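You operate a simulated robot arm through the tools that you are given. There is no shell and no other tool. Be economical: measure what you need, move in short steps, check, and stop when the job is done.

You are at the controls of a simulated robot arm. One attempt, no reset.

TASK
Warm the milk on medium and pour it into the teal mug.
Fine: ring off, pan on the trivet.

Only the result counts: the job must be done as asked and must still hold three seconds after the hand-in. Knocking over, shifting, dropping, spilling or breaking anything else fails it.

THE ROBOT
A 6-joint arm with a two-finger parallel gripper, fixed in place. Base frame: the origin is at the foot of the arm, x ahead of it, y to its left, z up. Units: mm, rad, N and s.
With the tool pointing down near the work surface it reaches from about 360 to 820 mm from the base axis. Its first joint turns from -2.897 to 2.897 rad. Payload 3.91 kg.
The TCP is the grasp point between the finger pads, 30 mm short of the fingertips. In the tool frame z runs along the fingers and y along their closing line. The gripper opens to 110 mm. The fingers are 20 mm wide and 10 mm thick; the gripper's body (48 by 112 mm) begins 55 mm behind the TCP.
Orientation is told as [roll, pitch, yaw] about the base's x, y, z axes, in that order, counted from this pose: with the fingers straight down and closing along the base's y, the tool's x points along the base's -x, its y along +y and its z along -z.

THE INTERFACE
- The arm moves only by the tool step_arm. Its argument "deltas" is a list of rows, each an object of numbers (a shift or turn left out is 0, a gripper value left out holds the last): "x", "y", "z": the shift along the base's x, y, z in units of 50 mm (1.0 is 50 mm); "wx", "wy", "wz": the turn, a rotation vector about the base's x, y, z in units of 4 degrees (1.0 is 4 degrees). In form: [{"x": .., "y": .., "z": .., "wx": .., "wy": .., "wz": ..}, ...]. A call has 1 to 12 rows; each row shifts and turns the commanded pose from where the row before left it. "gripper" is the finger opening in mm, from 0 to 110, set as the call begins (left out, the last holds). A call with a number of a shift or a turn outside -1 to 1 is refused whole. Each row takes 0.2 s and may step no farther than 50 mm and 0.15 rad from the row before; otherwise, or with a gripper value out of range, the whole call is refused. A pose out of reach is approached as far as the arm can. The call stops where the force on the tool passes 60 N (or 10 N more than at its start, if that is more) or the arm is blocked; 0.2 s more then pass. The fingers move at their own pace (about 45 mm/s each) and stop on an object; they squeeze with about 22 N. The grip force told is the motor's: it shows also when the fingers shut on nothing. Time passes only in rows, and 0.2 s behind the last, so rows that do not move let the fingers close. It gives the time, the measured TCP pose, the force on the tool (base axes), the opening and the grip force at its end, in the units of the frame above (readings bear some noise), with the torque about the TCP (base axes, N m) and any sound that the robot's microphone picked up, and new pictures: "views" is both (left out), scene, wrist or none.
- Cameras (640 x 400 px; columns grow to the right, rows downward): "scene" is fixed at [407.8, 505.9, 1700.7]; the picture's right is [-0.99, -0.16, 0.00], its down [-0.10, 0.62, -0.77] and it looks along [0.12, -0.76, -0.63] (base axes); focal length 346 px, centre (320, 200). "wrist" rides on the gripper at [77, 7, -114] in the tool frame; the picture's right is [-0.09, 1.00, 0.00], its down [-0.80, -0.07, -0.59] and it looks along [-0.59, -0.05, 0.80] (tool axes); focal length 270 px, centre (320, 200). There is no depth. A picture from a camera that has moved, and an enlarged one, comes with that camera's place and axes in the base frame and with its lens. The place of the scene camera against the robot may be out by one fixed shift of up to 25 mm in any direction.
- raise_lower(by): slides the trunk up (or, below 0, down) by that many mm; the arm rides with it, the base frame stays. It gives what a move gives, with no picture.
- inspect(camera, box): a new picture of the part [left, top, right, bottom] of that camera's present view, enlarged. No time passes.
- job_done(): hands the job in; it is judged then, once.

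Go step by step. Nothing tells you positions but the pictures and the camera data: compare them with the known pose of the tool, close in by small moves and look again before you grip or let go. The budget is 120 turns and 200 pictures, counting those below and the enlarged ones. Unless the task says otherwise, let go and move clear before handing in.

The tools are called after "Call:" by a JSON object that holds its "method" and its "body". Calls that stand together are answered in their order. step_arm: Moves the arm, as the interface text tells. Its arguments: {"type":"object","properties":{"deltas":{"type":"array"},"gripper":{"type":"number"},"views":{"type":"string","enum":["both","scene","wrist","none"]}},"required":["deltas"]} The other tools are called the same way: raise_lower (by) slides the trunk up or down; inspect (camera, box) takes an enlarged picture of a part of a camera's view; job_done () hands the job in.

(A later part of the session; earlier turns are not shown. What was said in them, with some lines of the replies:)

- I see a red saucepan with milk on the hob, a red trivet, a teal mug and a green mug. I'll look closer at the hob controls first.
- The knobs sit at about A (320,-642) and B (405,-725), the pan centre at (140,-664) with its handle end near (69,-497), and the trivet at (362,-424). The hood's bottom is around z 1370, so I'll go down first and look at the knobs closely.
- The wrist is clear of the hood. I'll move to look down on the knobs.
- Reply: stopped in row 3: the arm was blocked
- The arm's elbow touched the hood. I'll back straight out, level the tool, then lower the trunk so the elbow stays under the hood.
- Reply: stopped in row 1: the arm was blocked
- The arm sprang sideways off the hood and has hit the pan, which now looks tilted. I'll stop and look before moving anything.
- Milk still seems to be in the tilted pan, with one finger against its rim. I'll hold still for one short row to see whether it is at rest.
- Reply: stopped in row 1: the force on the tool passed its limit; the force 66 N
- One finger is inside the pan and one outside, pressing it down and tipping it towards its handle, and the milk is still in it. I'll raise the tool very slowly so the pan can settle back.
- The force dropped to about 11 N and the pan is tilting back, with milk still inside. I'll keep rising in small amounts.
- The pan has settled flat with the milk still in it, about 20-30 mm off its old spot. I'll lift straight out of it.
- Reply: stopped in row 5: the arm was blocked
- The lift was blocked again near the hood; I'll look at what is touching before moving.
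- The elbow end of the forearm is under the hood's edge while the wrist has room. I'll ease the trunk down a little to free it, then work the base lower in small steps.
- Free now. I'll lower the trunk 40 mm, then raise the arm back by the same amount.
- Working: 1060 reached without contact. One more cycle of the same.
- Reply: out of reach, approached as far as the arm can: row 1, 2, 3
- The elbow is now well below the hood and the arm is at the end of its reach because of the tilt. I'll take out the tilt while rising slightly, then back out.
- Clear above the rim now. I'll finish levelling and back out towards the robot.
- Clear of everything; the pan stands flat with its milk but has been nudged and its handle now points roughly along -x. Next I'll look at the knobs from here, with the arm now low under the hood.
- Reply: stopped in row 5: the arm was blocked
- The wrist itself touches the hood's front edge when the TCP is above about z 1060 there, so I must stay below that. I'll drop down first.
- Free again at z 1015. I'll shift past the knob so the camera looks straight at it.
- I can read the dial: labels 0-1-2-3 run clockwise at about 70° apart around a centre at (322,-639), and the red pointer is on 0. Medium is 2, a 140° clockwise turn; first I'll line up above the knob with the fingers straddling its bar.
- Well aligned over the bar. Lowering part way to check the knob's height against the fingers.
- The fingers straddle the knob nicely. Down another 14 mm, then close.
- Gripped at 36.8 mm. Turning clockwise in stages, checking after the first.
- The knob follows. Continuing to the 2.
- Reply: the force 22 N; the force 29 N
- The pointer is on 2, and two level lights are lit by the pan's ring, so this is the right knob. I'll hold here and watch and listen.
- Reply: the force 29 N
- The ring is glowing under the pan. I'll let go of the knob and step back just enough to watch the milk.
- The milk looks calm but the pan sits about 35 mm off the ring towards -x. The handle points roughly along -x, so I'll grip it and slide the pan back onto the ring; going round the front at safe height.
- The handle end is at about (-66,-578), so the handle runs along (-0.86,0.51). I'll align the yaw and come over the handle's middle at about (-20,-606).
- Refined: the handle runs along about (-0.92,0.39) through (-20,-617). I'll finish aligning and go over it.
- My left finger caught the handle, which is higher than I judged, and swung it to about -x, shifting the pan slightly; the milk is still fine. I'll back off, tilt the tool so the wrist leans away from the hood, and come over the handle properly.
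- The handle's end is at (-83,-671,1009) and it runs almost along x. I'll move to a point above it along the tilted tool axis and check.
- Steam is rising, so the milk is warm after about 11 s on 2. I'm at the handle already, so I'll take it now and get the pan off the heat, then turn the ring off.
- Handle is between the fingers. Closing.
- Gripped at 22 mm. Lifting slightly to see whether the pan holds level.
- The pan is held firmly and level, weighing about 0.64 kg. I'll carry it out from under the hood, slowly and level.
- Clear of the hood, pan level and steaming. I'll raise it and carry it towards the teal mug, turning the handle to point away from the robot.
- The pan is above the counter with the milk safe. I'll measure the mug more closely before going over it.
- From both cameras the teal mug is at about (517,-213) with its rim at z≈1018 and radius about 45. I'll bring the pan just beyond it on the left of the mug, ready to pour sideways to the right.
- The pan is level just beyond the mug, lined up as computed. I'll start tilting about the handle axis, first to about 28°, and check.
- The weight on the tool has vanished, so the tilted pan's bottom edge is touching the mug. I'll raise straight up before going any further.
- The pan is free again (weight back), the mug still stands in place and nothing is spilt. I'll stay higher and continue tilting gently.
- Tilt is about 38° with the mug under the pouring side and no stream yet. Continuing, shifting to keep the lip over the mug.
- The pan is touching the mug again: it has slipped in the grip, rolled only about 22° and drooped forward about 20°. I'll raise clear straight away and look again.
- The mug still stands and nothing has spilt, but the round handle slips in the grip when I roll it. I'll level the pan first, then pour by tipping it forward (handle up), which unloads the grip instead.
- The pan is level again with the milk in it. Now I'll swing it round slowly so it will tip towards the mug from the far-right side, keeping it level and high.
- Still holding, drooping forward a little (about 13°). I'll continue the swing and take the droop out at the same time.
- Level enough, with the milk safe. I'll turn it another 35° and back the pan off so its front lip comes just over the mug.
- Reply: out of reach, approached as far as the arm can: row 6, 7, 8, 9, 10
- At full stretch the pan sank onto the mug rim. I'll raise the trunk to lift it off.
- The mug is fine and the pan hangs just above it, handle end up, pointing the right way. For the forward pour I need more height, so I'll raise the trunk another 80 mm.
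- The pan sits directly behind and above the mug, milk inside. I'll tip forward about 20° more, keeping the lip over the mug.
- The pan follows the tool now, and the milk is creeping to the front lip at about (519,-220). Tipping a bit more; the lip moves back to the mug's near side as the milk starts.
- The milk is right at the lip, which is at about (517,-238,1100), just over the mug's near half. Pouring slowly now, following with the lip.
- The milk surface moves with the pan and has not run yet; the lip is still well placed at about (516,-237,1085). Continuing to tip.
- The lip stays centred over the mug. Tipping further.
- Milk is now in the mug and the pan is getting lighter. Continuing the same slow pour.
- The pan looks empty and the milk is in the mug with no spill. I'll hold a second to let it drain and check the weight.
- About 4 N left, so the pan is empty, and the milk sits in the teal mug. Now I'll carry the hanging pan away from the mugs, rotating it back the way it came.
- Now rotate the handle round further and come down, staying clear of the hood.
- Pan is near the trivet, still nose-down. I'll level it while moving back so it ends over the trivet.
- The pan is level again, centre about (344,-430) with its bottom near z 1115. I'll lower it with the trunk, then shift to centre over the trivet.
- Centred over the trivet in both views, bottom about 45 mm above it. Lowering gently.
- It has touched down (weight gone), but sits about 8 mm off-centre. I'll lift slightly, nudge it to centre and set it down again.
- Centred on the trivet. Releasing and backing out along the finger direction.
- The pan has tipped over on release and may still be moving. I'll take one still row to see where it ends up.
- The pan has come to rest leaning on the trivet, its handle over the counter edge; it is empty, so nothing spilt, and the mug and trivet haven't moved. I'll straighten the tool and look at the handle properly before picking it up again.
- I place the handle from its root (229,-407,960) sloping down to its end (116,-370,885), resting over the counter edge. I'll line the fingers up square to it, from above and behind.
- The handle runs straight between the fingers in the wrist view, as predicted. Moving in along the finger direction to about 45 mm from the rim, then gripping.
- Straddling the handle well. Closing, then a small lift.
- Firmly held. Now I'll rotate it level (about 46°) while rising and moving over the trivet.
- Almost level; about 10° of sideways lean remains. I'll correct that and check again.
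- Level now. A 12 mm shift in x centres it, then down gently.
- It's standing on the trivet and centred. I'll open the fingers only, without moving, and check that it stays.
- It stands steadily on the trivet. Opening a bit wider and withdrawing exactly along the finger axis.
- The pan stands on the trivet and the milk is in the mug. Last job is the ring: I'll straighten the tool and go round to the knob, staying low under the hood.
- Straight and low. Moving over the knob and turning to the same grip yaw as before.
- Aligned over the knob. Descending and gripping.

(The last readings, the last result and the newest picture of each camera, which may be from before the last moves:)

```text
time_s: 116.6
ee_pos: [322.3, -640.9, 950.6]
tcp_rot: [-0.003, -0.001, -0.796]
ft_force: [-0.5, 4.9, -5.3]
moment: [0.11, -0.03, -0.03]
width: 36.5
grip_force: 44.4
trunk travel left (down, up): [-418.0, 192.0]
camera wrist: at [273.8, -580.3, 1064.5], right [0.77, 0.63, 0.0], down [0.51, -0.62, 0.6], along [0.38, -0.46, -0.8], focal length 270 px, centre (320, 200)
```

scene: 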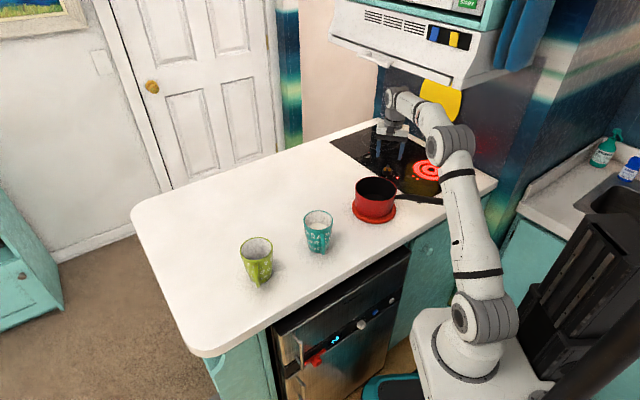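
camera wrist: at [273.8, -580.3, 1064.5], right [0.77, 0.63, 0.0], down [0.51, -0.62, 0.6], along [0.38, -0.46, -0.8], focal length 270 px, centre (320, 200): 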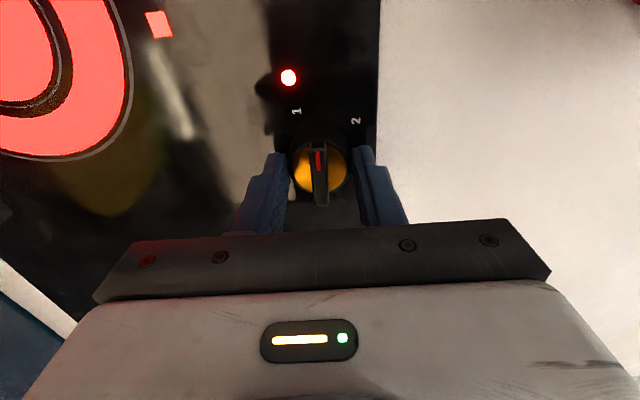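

The knob follows back (one level light left). Continuing the remaining 92° to 0.

Call:
{"method": "step_arm", "body": {"deltas": [{"wz": 1}, {"wz": 1}, {"wz": 1}, {"wz": 1}, {"wz": 1}, {"wz": 1}, {"wz": 1}, {"wz": 1}, {"wz": 1}, {"wz": 1}, {"wz": 1}, {"wz": 1}], "views": "none"}}

Call:
{"method": "step_arm", "body": {"deltas": [{"wz": 1}, {"wz": 1}, {"wz": 1}, {"wz": 1}, {"wz": 1}, {"wz": 1}, {"wz": 1}, {"wz": 1}, {"wz": 1}, {"wz": 1}, {"wz": 0.9}]}}

Call:
{"method": "inspect", "body": {"camera": "wrist", "box": [200, 60, 440, 220]}}

```text
time_s: 119.2
ee_pos: [323.3, -639.4, 951.6]
tcp_rot: [0.001, -0.001, 0.042]
ft_force: [4.0, 14.5, -5.4]
moment: [0.51, -0.22, -0.03]
width: 36.5
grip_force: 44.8
trunk travel left (down, up): [-418.0, 192.0]
```

```text
time_s: 121.6
ee_pos: [322.0, -639.2, 950.9]
tcp_rot: [-0.001, -0.002, 0.802]
ft_force: [0.9, 23.7, -12.4]
moment: [0.68, 0.04, -0.01]
width: 36.4
grip_force: 45.0
trunk travel left (down, up): [-418.0, 192.0]
camera wrist: at [264.4, -689.9, 1064.6], right [-0.66, 0.76, 0.0], down [0.61, 0.53, 0.6], along [0.45, 0.39, -0.8], focal length 270 px, centre (320, 200)
```

scene: 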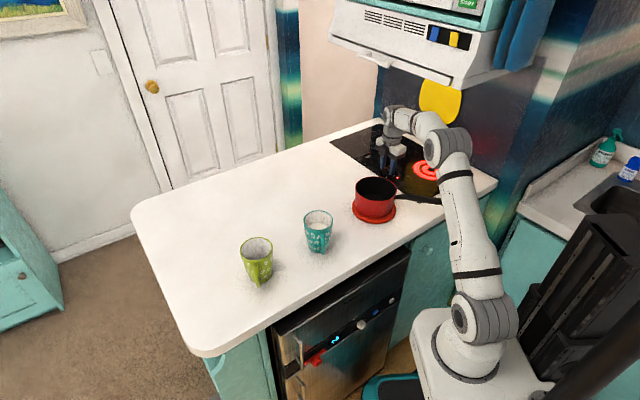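
wrist: 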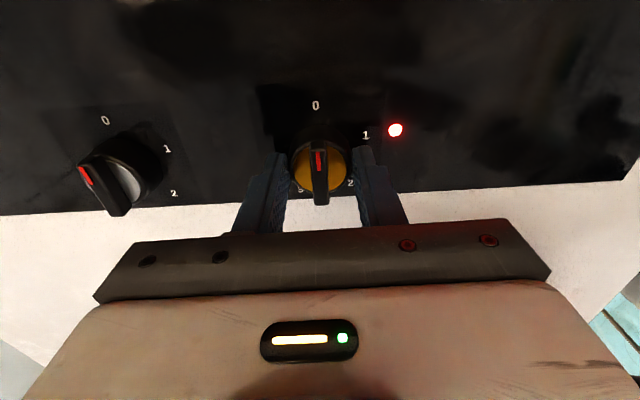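

```text
2.50 times, centred on (320, 140) of wrist
camera zoom: at [264.4, -689.9, 1064.6], right [-0.66, 0.76, 0.0], down [0.61, 0.53, 0.6], along [0.45, 0.39, -0.8], focal length 676 px, centre (320, 350)
```

zoom: 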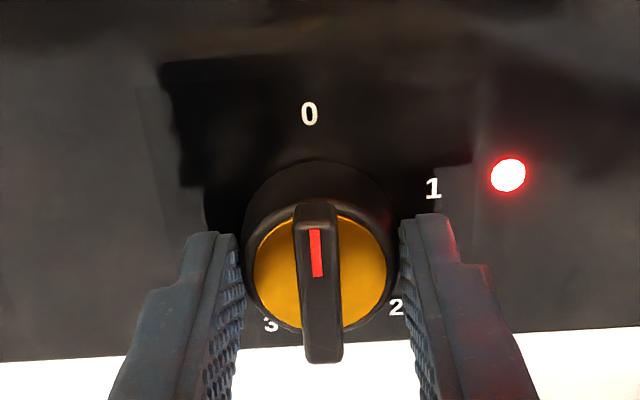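

The pointer is back on 0; the round lamp may just be the residual-heat light. I'll let go, rise a little and watch the ring.

Call:
{"method": "step_arm", "body": {"deltas": [{"z": 0}, {"z": 0}, {"z": 0}, {"z": 0.5}, {"z": 0.6}, {"y": 0.8}, {"y": 0.8}, {"z": 0}, {"z": 0}], "gripper": 75}}

Call:
{"method": "inspect", "body": {"camera": "wrist", "box": [60, 0, 420, 220]}}

Call:
{"method": "inspect", "body": {"camera": "scene", "box": [320, 110, 480, 240]}}

```text
time_s: 123.6
ee_pos: [321.8, -561.6, 1006.0]
tcp_rot: [-0.001, -0.003, 0.8]
ft_force: [-0.4, 1.2, 0.2]
moment: [-0.02, -0.02, 0.01]
width: 75.0
grip_force: 0.1
trunk travel left (down, up): [-418.0, 192.0]
camera wrist: at [263.4, -612.0, 1119.5], right [-0.65, 0.76, 0.0], down [0.61, 0.53, 0.6], along [0.45, 0.39, -0.8], focal length 270 px, centre (320, 200)
```

scene: 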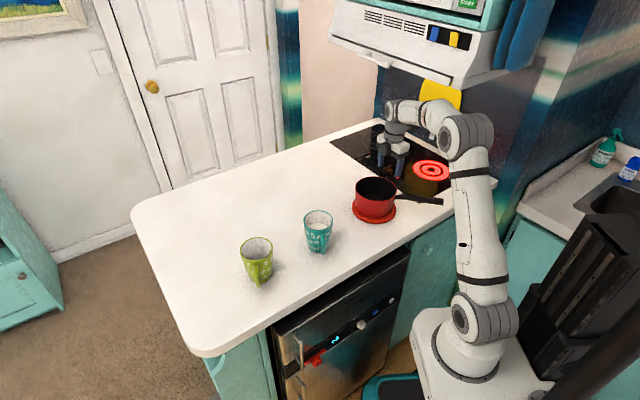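
wrist: 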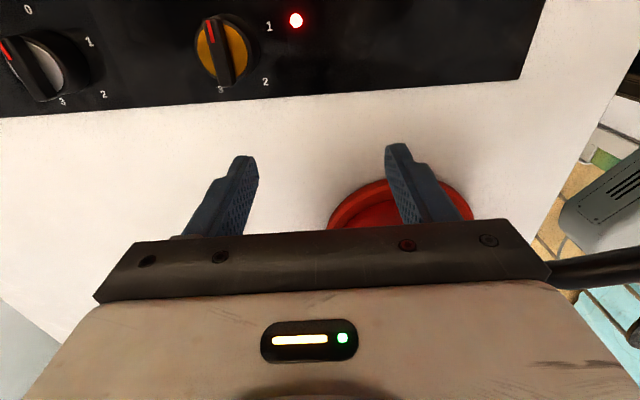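

```text
1.78 times, centred on (240, 110) of wrist
camera zoom: at [263.4, -612.0, 1119.5], right [-0.65, 0.76, 0.0], down [0.61, 0.53, 0.6], along [0.45, 0.39, -0.8], focal length 480 px, centre (462, 360)
```

zoom: 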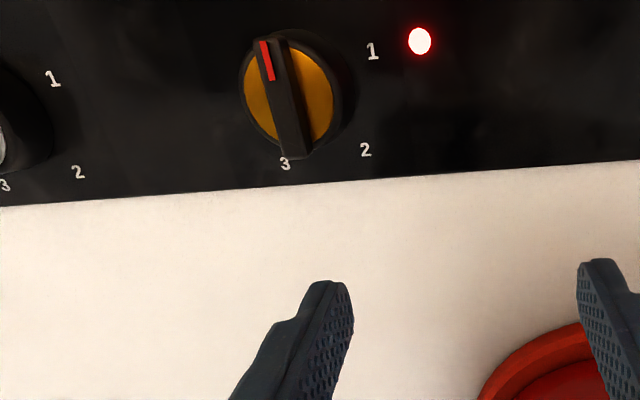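

```text
3.08 times, centred on (400, 175) of scene
camera zoom: at [407.8, 505.9, 1700.7], right [-0.99, -0.16, 0.0], down [-0.1, 0.62, -0.77], along [0.12, -0.76, -0.63], focal length 1066 px, centre (74, 277)
```

zoom: 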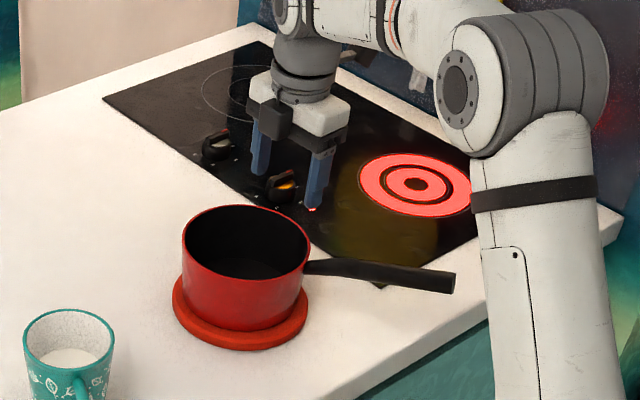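

The level lights are out and the pointer reads 0; the ring may just be cooling. I'll move the arm clear and watch whether the glow fades.

Call:
{"method": "step_arm", "body": {"deltas": [{"x": -0.9}, {"x": -0.9}, {"x": -0.9, "y": 0.2}, {"x": -0.8, "y": 0.5}, {"x": -0.7, "y": 0.6, "z": 0.3}, {"z": 0.3, "y": 0.5}, {"z": 0}, {"z": 0}, {"z": 0}, {"z": 0}, {"z": 0}, {"z": 0}]}}

Call:
{"method": "inspect", "body": {"camera": "scene", "box": [320, 110, 480, 240]}}

```text
time_s: 126.2
ee_pos: [112.4, -470.7, 1035.4]
tcp_rot: [-0.002, -0.003, 0.802]
ft_force: [-0.1, 0.4, 0.1]
moment: [0.04, 0.02, 0.01]
width: 75.0
grip_force: 0.1
trunk travel left (down, up): [-418.0, 192.0]
camera wrist: at [53.8, -521.4, 1148.4], right [-0.65, 0.76, 0.0], down [0.61, 0.53, 0.6], along [0.45, 0.39, -0.8], focal length 270 px, centre (320, 200)
```

scene: 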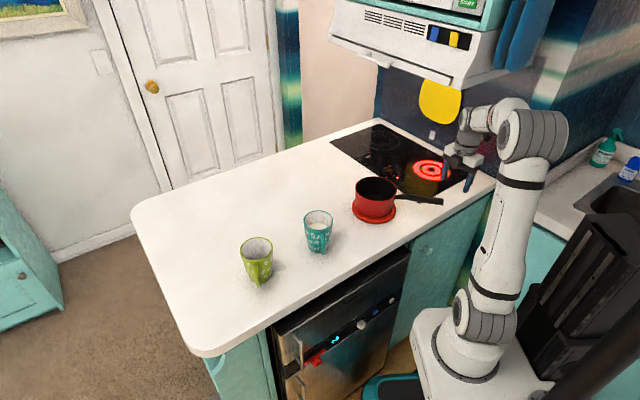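
wrist: 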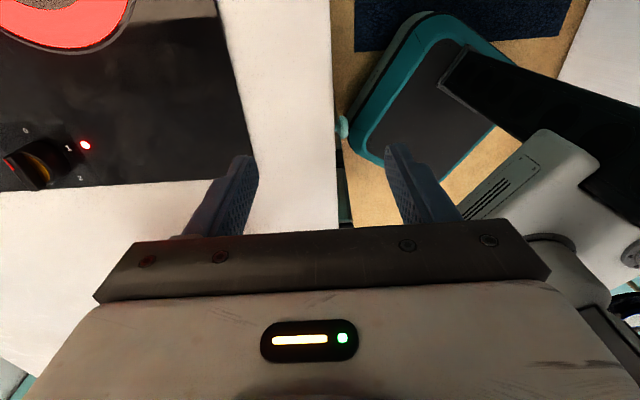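

```text
3.08 times, centred on (400, 175) of scene
camera zoom: at [407.8, 505.9, 1700.7], right [-0.99, -0.16, 0.0], down [-0.1, 0.62, -0.77], along [0.12, -0.76, -0.63], focal length 1066 px, centre (74, 277)
```

zoom: 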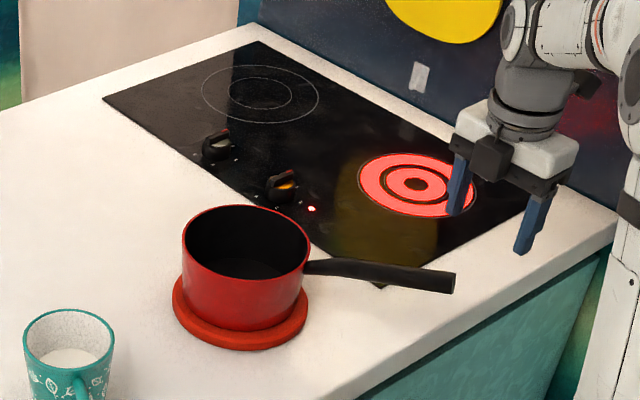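

The level squares are out but the ring still glows. I'll wait a few more seconds to see it cool.

Call:
{"method": "step_arm", "body": {"deltas": [{"z": 0}, {"z": 0}, {"z": 0}, {"z": 0}, {"z": 0}, {"z": 0}, {"z": 0}, {"z": 0}, {"z": 0}, {"z": 0}, {"z": 0}, {"z": 0}], "views": "none"}}

Call:
{"method": "step_arm", "body": {"deltas": [{"z": 0}, {"z": 0}, {"z": 0}, {"z": 0}, {"z": 0}, {"z": 0}, {"z": 0}, {"z": 0}, {"z": 0}, {"z": 0}, {"z": 0}, {"z": 0}], "views": "none"}}

Call:
{"method": "inspect", "body": {"camera": "scene", "box": [360, 130, 460, 210]}}

```text
time_s: 128.8
ee_pos: [112.7, -470.6, 1034.8]
tcp_rot: [-0.003, -0.004, 0.802]
ft_force: [-0.5, -0.9, 0.6]
moment: [0.02, 0.01, 0.03]
width: 74.8
grip_force: 0.1
trunk travel left (down, up): [-418.0, 192.0]
```

```text
time_s: 131.4
ee_pos: [112.0, -470.8, 1034.9]
tcp_rot: [-0.001, -0.003, 0.801]
ft_force: [0.6, 0.2, 0.8]
moment: [-0.01, 0.01, 0.01]
width: 74.8
grip_force: 0.0
trunk travel left (down, up): [-418.0, 192.0]
```

```text
5.00 times, centred on (410, 170) of scene
camera zoom: at [407.8, 505.9, 1700.7], right [-0.99, -0.16, 0.0], down [-0.1, 0.62, -0.77], along [0.12, -0.76, -0.63], focal length 1733 px, centre (-130, 350)
```

zoom: 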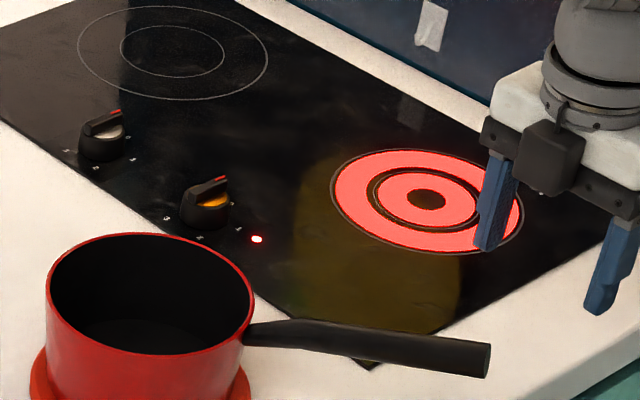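

No fade yet, though the level lights are off and both knobs point the same way. I'll wait longer and compare.

Call:
{"method": "step_arm", "body": {"deltas": [{"z": 0}, {"z": 0}, {"z": 0}, {"z": 0}, {"z": 0}, {"z": 0}, {"z": 0}, {"z": 0}, {"z": 0}, {"z": 0}, {"z": 0}, {"z": 0}], "views": "none"}}

Call:
{"method": "step_arm", "body": {"deltas": [{"z": 0}, {"z": 0}, {"z": 0}, {"z": 0}, {"z": 0}, {"z": 0}, {"z": 0}, {"z": 0}, {"z": 0}, {"z": 0}, {"z": 0}, {"z": 0}], "views": "none"}}

Call:
{"method": "step_arm", "body": {"deltas": [{"z": 0}, {"z": 0}, {"z": 0}, {"z": 0}, {"z": 0}, {"z": 0}, {"z": 0}, {"z": 0}, {"z": 0}, {"z": 0}, {"z": 0}, {"z": 0}], "views": "none"}}

Call:
{"method": "step_arm", "body": {"deltas": [{"z": 0}, {"z": 0}, {"z": 0}, {"z": 0}, {"z": 0}, {"z": 0}, {"z": 0}, {"z": 0}, {"z": 0}, {"z": 0}, {"z": 0}, {"z": 0}], "views": "none"}}

Call:
{"method": "step_arm", "body": {"deltas": [{"z": 0}, {"z": 0}, {"z": 0}, {"z": 0}, {"z": 0}, {"z": 0}, {"z": 0}, {"z": 0}, {"z": 0}, {"z": 0}, {"z": 0}, {"z": 0}], "views": "none"}}

Call:
{"method": "inspect", "body": {"camera": "scene", "box": [360, 130, 460, 210]}}

```text
time_s: 134.0
ee_pos: [112.5, -469.8, 1035.4]
tcp_rot: [-0.002, -0.004, 0.801]
ft_force: [-0.2, 0.6, -0.2]
moment: [-0.03, 0.0, -0.04]
width: 75.0
grip_force: 0.0
trunk travel left (down, up): [-418.0, 192.0]
no pictures are left
```

```text
time_s: 136.6
ee_pos: [111.6, -470.5, 1034.9]
tcp_rot: [-0.002, -0.005, 0.802]
ft_force: [0.0, 1.1, -0.4]
moment: [0.0, -0.01, 0.0]
width: 75.1
grip_force: 0.0
trunk travel left (down, up): [-418.0, 192.0]
no pictures are left
```

```text
time_s: 139.2
ee_pos: [111.2, -471.2, 1035.0]
tcp_rot: [-0.001, -0.006, 0.802]
ft_force: [0.5, -1.2, -0.1]
moment: [-0.02, 0.0, -0.02]
width: 75.2
grip_force: 0.1
trunk travel left (down, up): [-418.0, 192.0]
no pictures are left
```

```text
time_s: 141.8
ee_pos: [111.3, -471.7, 1034.3]
tcp_rot: [-0.001, -0.005, 0.8]
ft_force: [0.1, -0.1, 0.0]
moment: [0.02, -0.01, 0.0]
width: 74.5
grip_force: 0.0
trunk travel left (down, up): [-418.0, 192.0]
no pictures are left
```

```text
time_s: 144.4
ee_pos: [112.5, -470.9, 1034.7]
tcp_rot: [-0.002, -0.004, 0.801]
ft_force: [0.4, 0.8, -0.5]
moment: [0.04, -0.04, -0.01]
width: 74.8
grip_force: 0.1
trunk travel left (down, up): [-418.0, 192.0]
no pictures are left
```

```text
refused: no pictures are left
```

I have no pictures left. In the last ones the knob pointed to 0 with the level lights out, the pan stood on the trivet, the milk was in the teal mug and the arm was clear, so I'm handing in.

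Call:
{"method": "job_done", "body": {}}

```text
The job is handed in.
```

The milk was warmed on 2 (medium) until it steamed and is in the teal mug; the pan is on the trivet and the knob is back at 0. The level lights went out, but the ring and its round lamp were still glowing in my last picture, about 10 s later. I took that as leftover heat, and had no pictures left to check.

The run was not clean:
- **Hood:** the arm hit it several times early on, and one rebound knocked the pan and tilted it on the hob. I saw no milk spill.
- **Handle:** a finger later caught it and shifted the pan again.
- **Mug:** the pan touched the teal mug during the pour and may have moved it slightly.
- **Pan:** it tipped off the trivet, empty, on the first release; I picked it up and set it down again.
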